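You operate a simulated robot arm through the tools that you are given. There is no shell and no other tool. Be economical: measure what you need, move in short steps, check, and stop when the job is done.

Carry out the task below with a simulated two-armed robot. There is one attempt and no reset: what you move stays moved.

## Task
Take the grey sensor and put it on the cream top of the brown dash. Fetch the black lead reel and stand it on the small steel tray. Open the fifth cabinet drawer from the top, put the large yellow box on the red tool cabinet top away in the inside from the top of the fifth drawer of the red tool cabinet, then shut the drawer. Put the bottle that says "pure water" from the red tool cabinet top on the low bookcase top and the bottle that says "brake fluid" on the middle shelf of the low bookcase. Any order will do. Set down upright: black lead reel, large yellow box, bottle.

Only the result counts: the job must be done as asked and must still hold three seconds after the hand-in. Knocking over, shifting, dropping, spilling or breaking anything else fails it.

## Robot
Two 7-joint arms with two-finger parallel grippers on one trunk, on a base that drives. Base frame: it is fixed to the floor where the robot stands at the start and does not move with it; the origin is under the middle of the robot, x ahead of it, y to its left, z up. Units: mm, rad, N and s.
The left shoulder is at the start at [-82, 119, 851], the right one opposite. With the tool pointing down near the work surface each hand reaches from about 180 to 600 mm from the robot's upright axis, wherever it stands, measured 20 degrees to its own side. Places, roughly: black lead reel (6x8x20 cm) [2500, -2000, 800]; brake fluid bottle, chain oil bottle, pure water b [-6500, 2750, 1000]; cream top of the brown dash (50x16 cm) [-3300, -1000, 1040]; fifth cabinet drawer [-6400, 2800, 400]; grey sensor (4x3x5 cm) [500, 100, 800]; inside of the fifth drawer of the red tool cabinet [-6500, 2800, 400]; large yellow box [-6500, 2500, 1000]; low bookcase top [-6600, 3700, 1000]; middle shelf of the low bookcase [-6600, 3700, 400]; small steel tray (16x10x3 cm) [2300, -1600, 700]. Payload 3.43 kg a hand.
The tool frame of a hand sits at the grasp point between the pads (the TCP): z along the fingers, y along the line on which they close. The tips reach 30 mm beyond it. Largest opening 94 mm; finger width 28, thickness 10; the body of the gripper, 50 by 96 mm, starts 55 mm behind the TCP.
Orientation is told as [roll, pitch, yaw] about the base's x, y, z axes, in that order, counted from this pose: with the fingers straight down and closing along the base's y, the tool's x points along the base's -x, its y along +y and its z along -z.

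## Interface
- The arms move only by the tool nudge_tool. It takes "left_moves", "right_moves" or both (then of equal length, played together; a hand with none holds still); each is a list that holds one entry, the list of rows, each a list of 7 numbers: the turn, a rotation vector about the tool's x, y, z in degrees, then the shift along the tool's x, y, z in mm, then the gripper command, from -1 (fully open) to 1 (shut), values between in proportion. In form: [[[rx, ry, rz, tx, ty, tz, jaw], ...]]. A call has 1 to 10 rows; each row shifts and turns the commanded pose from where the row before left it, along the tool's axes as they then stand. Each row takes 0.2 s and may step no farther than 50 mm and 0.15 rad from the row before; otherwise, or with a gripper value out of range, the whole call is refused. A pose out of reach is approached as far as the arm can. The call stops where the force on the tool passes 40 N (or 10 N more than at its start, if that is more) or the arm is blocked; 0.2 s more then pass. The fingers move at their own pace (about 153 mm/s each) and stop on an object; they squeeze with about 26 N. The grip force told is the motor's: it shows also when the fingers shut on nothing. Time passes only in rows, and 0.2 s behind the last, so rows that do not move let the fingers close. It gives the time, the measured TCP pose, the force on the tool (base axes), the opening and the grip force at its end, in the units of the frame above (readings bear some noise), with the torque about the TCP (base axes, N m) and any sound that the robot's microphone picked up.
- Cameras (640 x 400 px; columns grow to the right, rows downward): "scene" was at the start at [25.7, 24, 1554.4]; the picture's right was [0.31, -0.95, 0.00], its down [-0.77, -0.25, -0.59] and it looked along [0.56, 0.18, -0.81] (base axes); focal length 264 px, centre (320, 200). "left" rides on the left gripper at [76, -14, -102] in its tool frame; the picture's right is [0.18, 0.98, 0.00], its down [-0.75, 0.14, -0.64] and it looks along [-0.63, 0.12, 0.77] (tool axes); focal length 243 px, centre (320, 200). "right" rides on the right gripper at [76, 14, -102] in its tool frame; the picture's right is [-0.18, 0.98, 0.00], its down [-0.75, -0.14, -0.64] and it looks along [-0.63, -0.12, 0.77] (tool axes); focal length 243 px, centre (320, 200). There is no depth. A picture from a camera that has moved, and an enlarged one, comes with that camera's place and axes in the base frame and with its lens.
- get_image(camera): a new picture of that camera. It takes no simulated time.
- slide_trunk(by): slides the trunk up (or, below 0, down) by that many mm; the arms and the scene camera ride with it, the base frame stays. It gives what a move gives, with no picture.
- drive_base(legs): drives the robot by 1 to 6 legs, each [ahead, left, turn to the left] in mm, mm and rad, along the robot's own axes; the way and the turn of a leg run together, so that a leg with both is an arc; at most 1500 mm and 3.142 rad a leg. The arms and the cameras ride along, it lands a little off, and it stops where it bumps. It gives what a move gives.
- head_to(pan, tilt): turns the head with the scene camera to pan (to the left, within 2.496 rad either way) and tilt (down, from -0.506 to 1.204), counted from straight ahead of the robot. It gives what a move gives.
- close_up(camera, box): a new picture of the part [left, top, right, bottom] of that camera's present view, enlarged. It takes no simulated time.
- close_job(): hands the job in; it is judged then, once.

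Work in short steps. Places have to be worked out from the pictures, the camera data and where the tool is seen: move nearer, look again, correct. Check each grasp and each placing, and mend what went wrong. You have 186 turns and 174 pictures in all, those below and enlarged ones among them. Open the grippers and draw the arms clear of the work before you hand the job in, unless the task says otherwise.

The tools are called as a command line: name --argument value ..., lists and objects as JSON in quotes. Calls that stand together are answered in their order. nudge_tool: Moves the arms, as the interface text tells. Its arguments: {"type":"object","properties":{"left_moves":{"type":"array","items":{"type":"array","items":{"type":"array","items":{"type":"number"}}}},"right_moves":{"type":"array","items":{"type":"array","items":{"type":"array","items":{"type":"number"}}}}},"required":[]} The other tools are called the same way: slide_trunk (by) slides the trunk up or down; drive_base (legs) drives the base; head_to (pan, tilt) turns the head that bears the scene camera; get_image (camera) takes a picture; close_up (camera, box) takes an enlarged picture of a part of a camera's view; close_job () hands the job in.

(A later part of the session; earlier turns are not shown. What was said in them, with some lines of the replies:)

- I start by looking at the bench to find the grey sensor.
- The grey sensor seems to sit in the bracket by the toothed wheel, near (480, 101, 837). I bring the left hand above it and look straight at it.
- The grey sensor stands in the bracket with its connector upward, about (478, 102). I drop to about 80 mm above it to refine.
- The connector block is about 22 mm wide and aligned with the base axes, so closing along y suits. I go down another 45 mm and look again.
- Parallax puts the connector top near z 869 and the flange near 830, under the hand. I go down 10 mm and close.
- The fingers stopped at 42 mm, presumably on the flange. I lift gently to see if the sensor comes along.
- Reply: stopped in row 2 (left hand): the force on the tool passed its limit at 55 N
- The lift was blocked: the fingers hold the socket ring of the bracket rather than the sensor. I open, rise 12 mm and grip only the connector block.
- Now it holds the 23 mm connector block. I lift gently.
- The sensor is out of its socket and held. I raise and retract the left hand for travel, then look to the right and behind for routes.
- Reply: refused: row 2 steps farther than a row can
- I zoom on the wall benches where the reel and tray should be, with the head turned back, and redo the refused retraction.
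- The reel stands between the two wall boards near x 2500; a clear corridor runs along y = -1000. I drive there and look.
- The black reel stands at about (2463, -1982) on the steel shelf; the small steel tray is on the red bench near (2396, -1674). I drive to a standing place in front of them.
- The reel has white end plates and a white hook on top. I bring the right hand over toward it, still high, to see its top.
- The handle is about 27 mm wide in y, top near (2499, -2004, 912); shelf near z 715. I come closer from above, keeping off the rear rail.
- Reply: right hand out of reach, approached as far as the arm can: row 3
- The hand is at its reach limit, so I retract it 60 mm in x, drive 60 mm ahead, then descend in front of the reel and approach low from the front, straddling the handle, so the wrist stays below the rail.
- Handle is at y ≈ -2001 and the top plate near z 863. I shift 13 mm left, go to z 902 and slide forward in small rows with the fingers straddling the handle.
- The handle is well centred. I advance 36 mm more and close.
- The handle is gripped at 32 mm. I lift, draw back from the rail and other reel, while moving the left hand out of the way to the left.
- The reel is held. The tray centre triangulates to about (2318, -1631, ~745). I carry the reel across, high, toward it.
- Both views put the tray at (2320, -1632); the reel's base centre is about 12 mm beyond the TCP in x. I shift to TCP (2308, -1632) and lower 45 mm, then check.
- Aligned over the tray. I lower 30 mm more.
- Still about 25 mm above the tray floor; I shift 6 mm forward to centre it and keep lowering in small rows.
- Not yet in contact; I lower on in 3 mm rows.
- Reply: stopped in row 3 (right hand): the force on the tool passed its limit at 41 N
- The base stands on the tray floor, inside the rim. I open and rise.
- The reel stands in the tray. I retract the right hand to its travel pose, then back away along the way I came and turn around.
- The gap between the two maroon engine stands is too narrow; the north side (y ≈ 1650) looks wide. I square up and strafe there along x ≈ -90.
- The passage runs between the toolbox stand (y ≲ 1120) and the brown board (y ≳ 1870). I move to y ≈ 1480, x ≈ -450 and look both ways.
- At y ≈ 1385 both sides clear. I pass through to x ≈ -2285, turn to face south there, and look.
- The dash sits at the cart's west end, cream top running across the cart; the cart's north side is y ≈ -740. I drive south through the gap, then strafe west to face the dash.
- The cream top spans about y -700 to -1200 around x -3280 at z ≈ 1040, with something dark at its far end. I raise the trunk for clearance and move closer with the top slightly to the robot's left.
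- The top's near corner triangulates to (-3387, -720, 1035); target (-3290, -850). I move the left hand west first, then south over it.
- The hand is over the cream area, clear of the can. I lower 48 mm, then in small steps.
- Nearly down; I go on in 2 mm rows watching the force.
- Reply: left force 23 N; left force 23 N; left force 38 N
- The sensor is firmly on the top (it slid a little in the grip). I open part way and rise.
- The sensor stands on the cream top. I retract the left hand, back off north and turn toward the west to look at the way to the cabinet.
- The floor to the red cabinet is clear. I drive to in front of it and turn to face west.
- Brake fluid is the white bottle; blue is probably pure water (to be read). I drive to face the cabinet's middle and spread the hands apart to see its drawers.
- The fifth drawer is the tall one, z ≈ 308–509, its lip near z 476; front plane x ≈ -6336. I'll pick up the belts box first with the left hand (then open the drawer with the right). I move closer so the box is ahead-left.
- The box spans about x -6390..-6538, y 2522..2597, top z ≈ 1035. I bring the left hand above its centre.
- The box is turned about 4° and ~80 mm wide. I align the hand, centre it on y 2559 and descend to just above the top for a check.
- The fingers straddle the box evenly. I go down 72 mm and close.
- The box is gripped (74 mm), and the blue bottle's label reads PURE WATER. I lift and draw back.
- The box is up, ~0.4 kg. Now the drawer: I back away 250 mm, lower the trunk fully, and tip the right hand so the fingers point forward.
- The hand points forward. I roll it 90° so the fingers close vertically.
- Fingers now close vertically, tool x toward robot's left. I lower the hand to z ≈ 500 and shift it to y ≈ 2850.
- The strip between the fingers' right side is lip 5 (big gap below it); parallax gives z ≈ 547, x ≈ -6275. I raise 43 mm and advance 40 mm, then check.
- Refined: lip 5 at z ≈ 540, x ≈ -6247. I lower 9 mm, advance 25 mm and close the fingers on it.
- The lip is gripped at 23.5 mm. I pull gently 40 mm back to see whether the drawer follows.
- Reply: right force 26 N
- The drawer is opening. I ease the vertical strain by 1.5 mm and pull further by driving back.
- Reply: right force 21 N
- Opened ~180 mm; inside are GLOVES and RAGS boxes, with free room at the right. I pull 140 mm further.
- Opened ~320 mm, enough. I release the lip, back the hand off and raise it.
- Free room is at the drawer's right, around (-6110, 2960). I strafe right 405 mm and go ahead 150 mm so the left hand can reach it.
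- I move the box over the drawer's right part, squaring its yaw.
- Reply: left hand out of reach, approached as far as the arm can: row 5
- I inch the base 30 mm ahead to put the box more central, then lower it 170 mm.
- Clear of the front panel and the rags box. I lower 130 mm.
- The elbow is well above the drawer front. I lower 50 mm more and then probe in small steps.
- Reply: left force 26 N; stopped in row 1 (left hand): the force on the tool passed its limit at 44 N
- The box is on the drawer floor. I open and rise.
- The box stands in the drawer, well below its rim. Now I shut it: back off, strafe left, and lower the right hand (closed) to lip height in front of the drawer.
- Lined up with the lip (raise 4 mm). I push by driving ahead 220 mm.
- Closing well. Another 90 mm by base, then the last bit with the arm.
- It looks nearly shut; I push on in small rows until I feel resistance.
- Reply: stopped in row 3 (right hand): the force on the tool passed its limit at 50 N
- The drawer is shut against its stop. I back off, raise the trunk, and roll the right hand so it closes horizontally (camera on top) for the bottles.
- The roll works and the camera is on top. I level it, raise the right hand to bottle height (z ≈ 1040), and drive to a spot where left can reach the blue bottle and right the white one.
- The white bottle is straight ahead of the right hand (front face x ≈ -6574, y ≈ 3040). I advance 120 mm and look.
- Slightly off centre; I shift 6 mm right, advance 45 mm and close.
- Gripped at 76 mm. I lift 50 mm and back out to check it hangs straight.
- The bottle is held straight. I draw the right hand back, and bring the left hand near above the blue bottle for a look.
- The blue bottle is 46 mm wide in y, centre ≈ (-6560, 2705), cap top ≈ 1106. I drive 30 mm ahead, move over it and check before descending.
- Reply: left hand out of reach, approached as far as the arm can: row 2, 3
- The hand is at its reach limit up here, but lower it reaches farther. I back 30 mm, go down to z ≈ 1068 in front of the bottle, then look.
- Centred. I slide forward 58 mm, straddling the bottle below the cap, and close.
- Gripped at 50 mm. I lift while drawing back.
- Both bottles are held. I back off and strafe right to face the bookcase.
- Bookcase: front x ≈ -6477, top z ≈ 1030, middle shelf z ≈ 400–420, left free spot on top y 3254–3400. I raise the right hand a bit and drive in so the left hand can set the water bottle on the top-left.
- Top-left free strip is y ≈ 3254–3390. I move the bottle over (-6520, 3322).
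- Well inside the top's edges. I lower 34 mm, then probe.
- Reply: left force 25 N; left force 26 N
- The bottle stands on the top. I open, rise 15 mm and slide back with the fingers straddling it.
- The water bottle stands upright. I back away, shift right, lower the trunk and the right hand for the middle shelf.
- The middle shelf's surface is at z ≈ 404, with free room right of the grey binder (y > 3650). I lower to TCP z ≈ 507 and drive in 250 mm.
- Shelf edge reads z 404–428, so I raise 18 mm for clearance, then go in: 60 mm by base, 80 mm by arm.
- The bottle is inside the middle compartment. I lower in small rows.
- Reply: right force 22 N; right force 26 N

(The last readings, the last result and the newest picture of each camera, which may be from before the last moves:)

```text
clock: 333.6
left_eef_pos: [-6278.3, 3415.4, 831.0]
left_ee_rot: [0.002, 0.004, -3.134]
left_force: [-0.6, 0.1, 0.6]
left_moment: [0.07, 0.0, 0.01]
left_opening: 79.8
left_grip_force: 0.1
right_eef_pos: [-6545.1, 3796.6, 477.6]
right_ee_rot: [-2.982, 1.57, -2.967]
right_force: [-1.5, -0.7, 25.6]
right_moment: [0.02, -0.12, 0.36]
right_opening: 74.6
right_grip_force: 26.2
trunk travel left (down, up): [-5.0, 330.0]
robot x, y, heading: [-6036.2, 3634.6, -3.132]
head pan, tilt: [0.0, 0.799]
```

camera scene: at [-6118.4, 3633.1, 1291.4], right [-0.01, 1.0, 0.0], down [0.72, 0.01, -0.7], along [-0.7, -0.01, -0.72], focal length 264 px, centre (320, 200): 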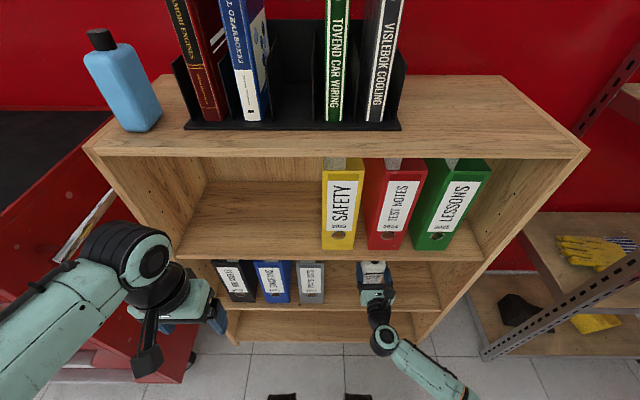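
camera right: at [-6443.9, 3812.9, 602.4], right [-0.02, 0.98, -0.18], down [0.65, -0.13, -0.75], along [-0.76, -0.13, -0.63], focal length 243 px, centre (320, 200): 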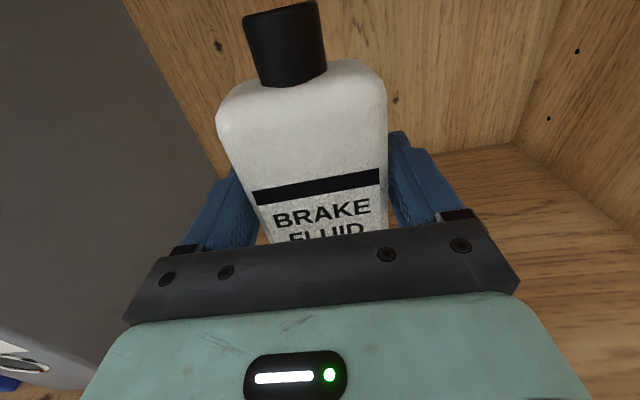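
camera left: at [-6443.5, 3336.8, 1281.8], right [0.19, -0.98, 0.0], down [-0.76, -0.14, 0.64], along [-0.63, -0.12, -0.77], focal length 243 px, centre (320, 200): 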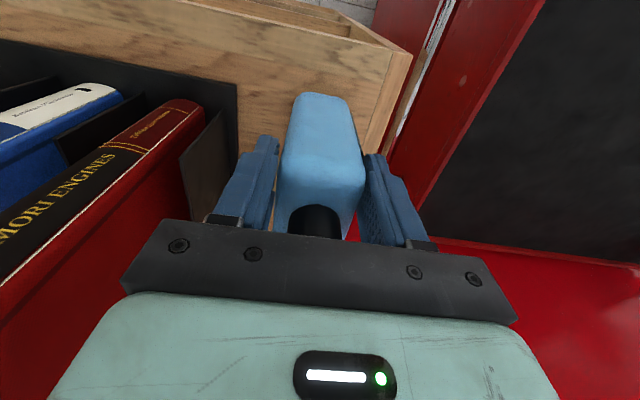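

The bottle stands on the shelf. I open and draw straight back.

nudge_tool --right_moves '[[[0, 0, 0, 1, 0, 0, 0.0], [0, 0, 0, 0, 0, 0, -1], [0, 0, 0, 0, 0, 0, -1], [0, 0, 0, 0, 0, -15, -1], [0, 0, 0, 0, 0, -30, -1], [0, 0, 0, 0, 0, -40, -1], [0, 0, 0, 0, 0, -40, -1], [0, 0, 0, 0, 0, 0, -1]]]'

get_image --camera "right"

```text
clock: 335.4
left_eef_pos: [-6279.2, 3415.8, 829.9]
left_ee_rot: [0.002, 0.004, -3.133]
left_force: [-0.3, 1.8, 0.2]
left_moment: [-0.01, -0.01, -0.01]
left_opening: 79.8
left_grip_force: 0.2
right_eef_pos: [-6420.7, 3798.8, 478.1]
right_ee_rot: [-0.132, 1.567, -0.116]
right_force: [0.2, -0.1, 0.7]
right_moment: [-0.01, 0.01, -0.01]
right_opening: 94.0
right_grip_force: 0.0
trunk travel left (down, up): [-5.0, 330.0]
robot x, y, heading: [-6031.8, 3631.3, -3.133]
head pan, tilt: [0.0, 0.799]
```

```text
32 pictures are left
camera right: at [-6317.0, 3815.0, 554.0], right [-0.02, 0.98, -0.18], down [0.65, -0.13, -0.75], along [-0.76, -0.13, -0.63], focal length 243 px, centre (320, 200)
```

right: 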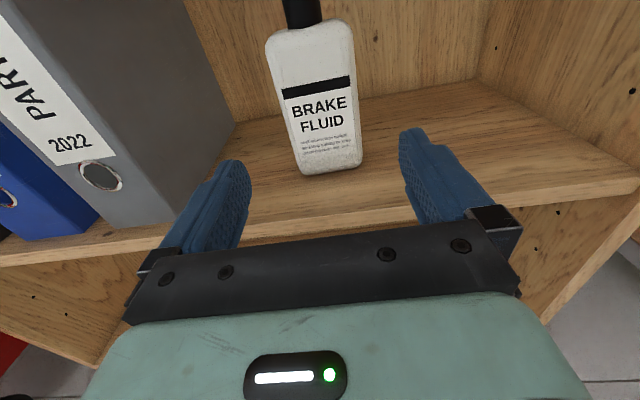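

The brake-fluid bottle stands on the middle shelf. I drive back clear and take a last look at cabinet and bookcase.

drive_base --legs '[[-500, 0, 0]]'

head_to --pan 0.35 --tilt 0.6

get_image --camera "scene"

close_up --camera "scene" --box '[120, 120, 480, 320]'

```text
clock: 338.4
left_eef_pos: [-5781.0, 3421.3, 830.8]
left_ee_rot: [0.003, 0.005, -3.133]
left_force: [0.4, 1.2, -0.5]
left_moment: [-0.04, -0.01, 0.0]
left_opening: 79.6
left_grip_force: 0.0
right_eef_pos: [-5922.3, 3801.8, 478.4]
right_ee_rot: [-0.08, 1.569, -0.062]
right_force: [0.1, 0.4, 0.2]
right_moment: [0.01, 0.0, -0.03]
right_opening: 94.0
right_grip_force: 0.0
trunk travel left (down, up): [-5.0, 330.0]
robot x, y, heading: [-5536.0, 3638.0, -3.132]
head pan, tilt: [0.0, 0.799]
```

```text
clock: 339.2
left_eef_pos: [-5780.6, 3420.9, 830.0]
left_ee_rot: [0.003, 0.003, -3.13]
left_force: [0.4, 0.0, 0.7]
left_moment: [-0.03, -0.01, -0.01]
left_opening: 80.0
left_grip_force: 0.1
right_eef_pos: [-5922.5, 3802.7, 476.7]
right_ee_rot: [-0.086, 1.568, -0.071]
right_force: [-0.4, -0.1, 0.7]
right_moment: [0.0, -0.03, 0.03]
right_opening: 93.9
right_grip_force: 0.1
trunk travel left (down, up): [-5.0, 330.0]
robot x, y, heading: [-5533.4, 3636.1, -3.134]
head pan, tilt: [0.351, 0.6]
```

```text
31 pictures are left
camera scene: at [-5622.1, 3607.6, 1308.2], right [-0.35, 0.94, 0.0], down [0.53, 0.2, -0.82], along [-0.77, -0.29, -0.57], focal length 264 px, centre (320, 200)
```

scene: 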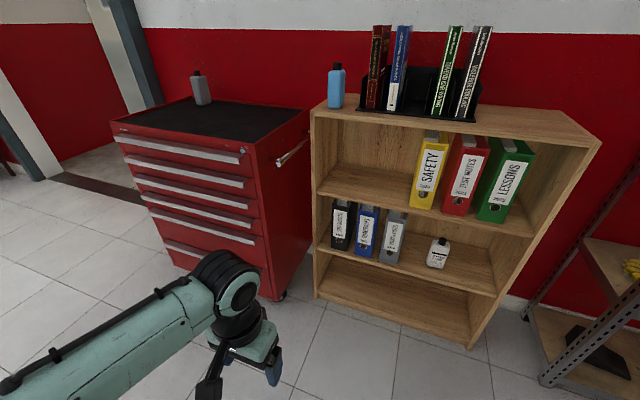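

```text
1.78 times, centred on (300, 220) of scene
camera zoom: at [-5622.1, 3607.6, 1308.2], right [-0.35, 0.94, 0.0], down [0.53, 0.2, -0.82], along [-0.77, -0.29, -0.57], focal length 470 px, centre (356, 164)
```

zoom: 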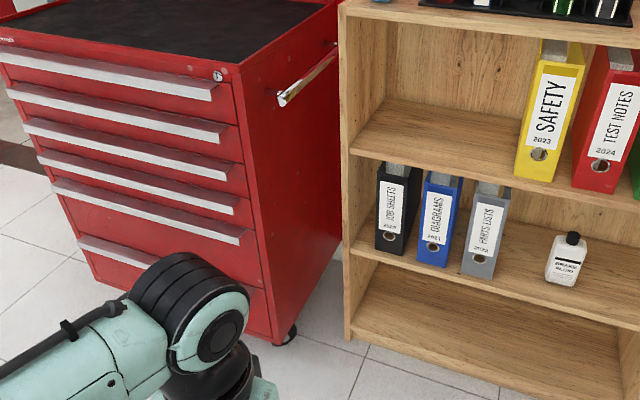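

close_up --camera "scene" --box '[110, 120, 310, 290]'

```text
2.35 times, centred on (210, 205) of scene
camera zoom: at [-5622.1, 3607.6, 1308.2], right [-0.35, 0.94, 0.0], down [0.53, 0.2, -0.82], along [-0.77, -0.29, -0.57], focal length 622 px, centre (579, 188)
```

zoom: 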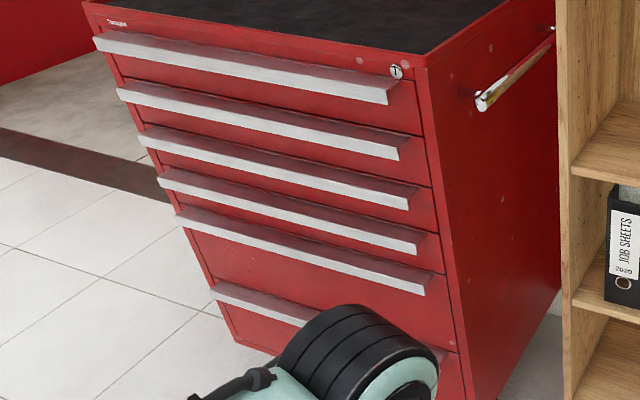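

The fifth drawer is flush with the others, both bottles stand, and both grippers are open and clear of the work. I hand in.

close_job

```text
The job is handed in.
```

The job is handed in with every item done. I had no view of the sensor or the reel after leaving them, and the result of the judging was not shown.

- **Grey sensor:** it stands on the cream top of the brown dash.
- **Black lead reel:** it stands upright in the small steel tray.
- **Large yellow box:** it is upright inside the fifth drawer, which is shut and flush with the others.
- **Pure water bottle:** it stands upright on the bookcase top, at the left end.
- **Brake fluid bottle:** it stands upright on the middle shelf, to the right of the grey binder.
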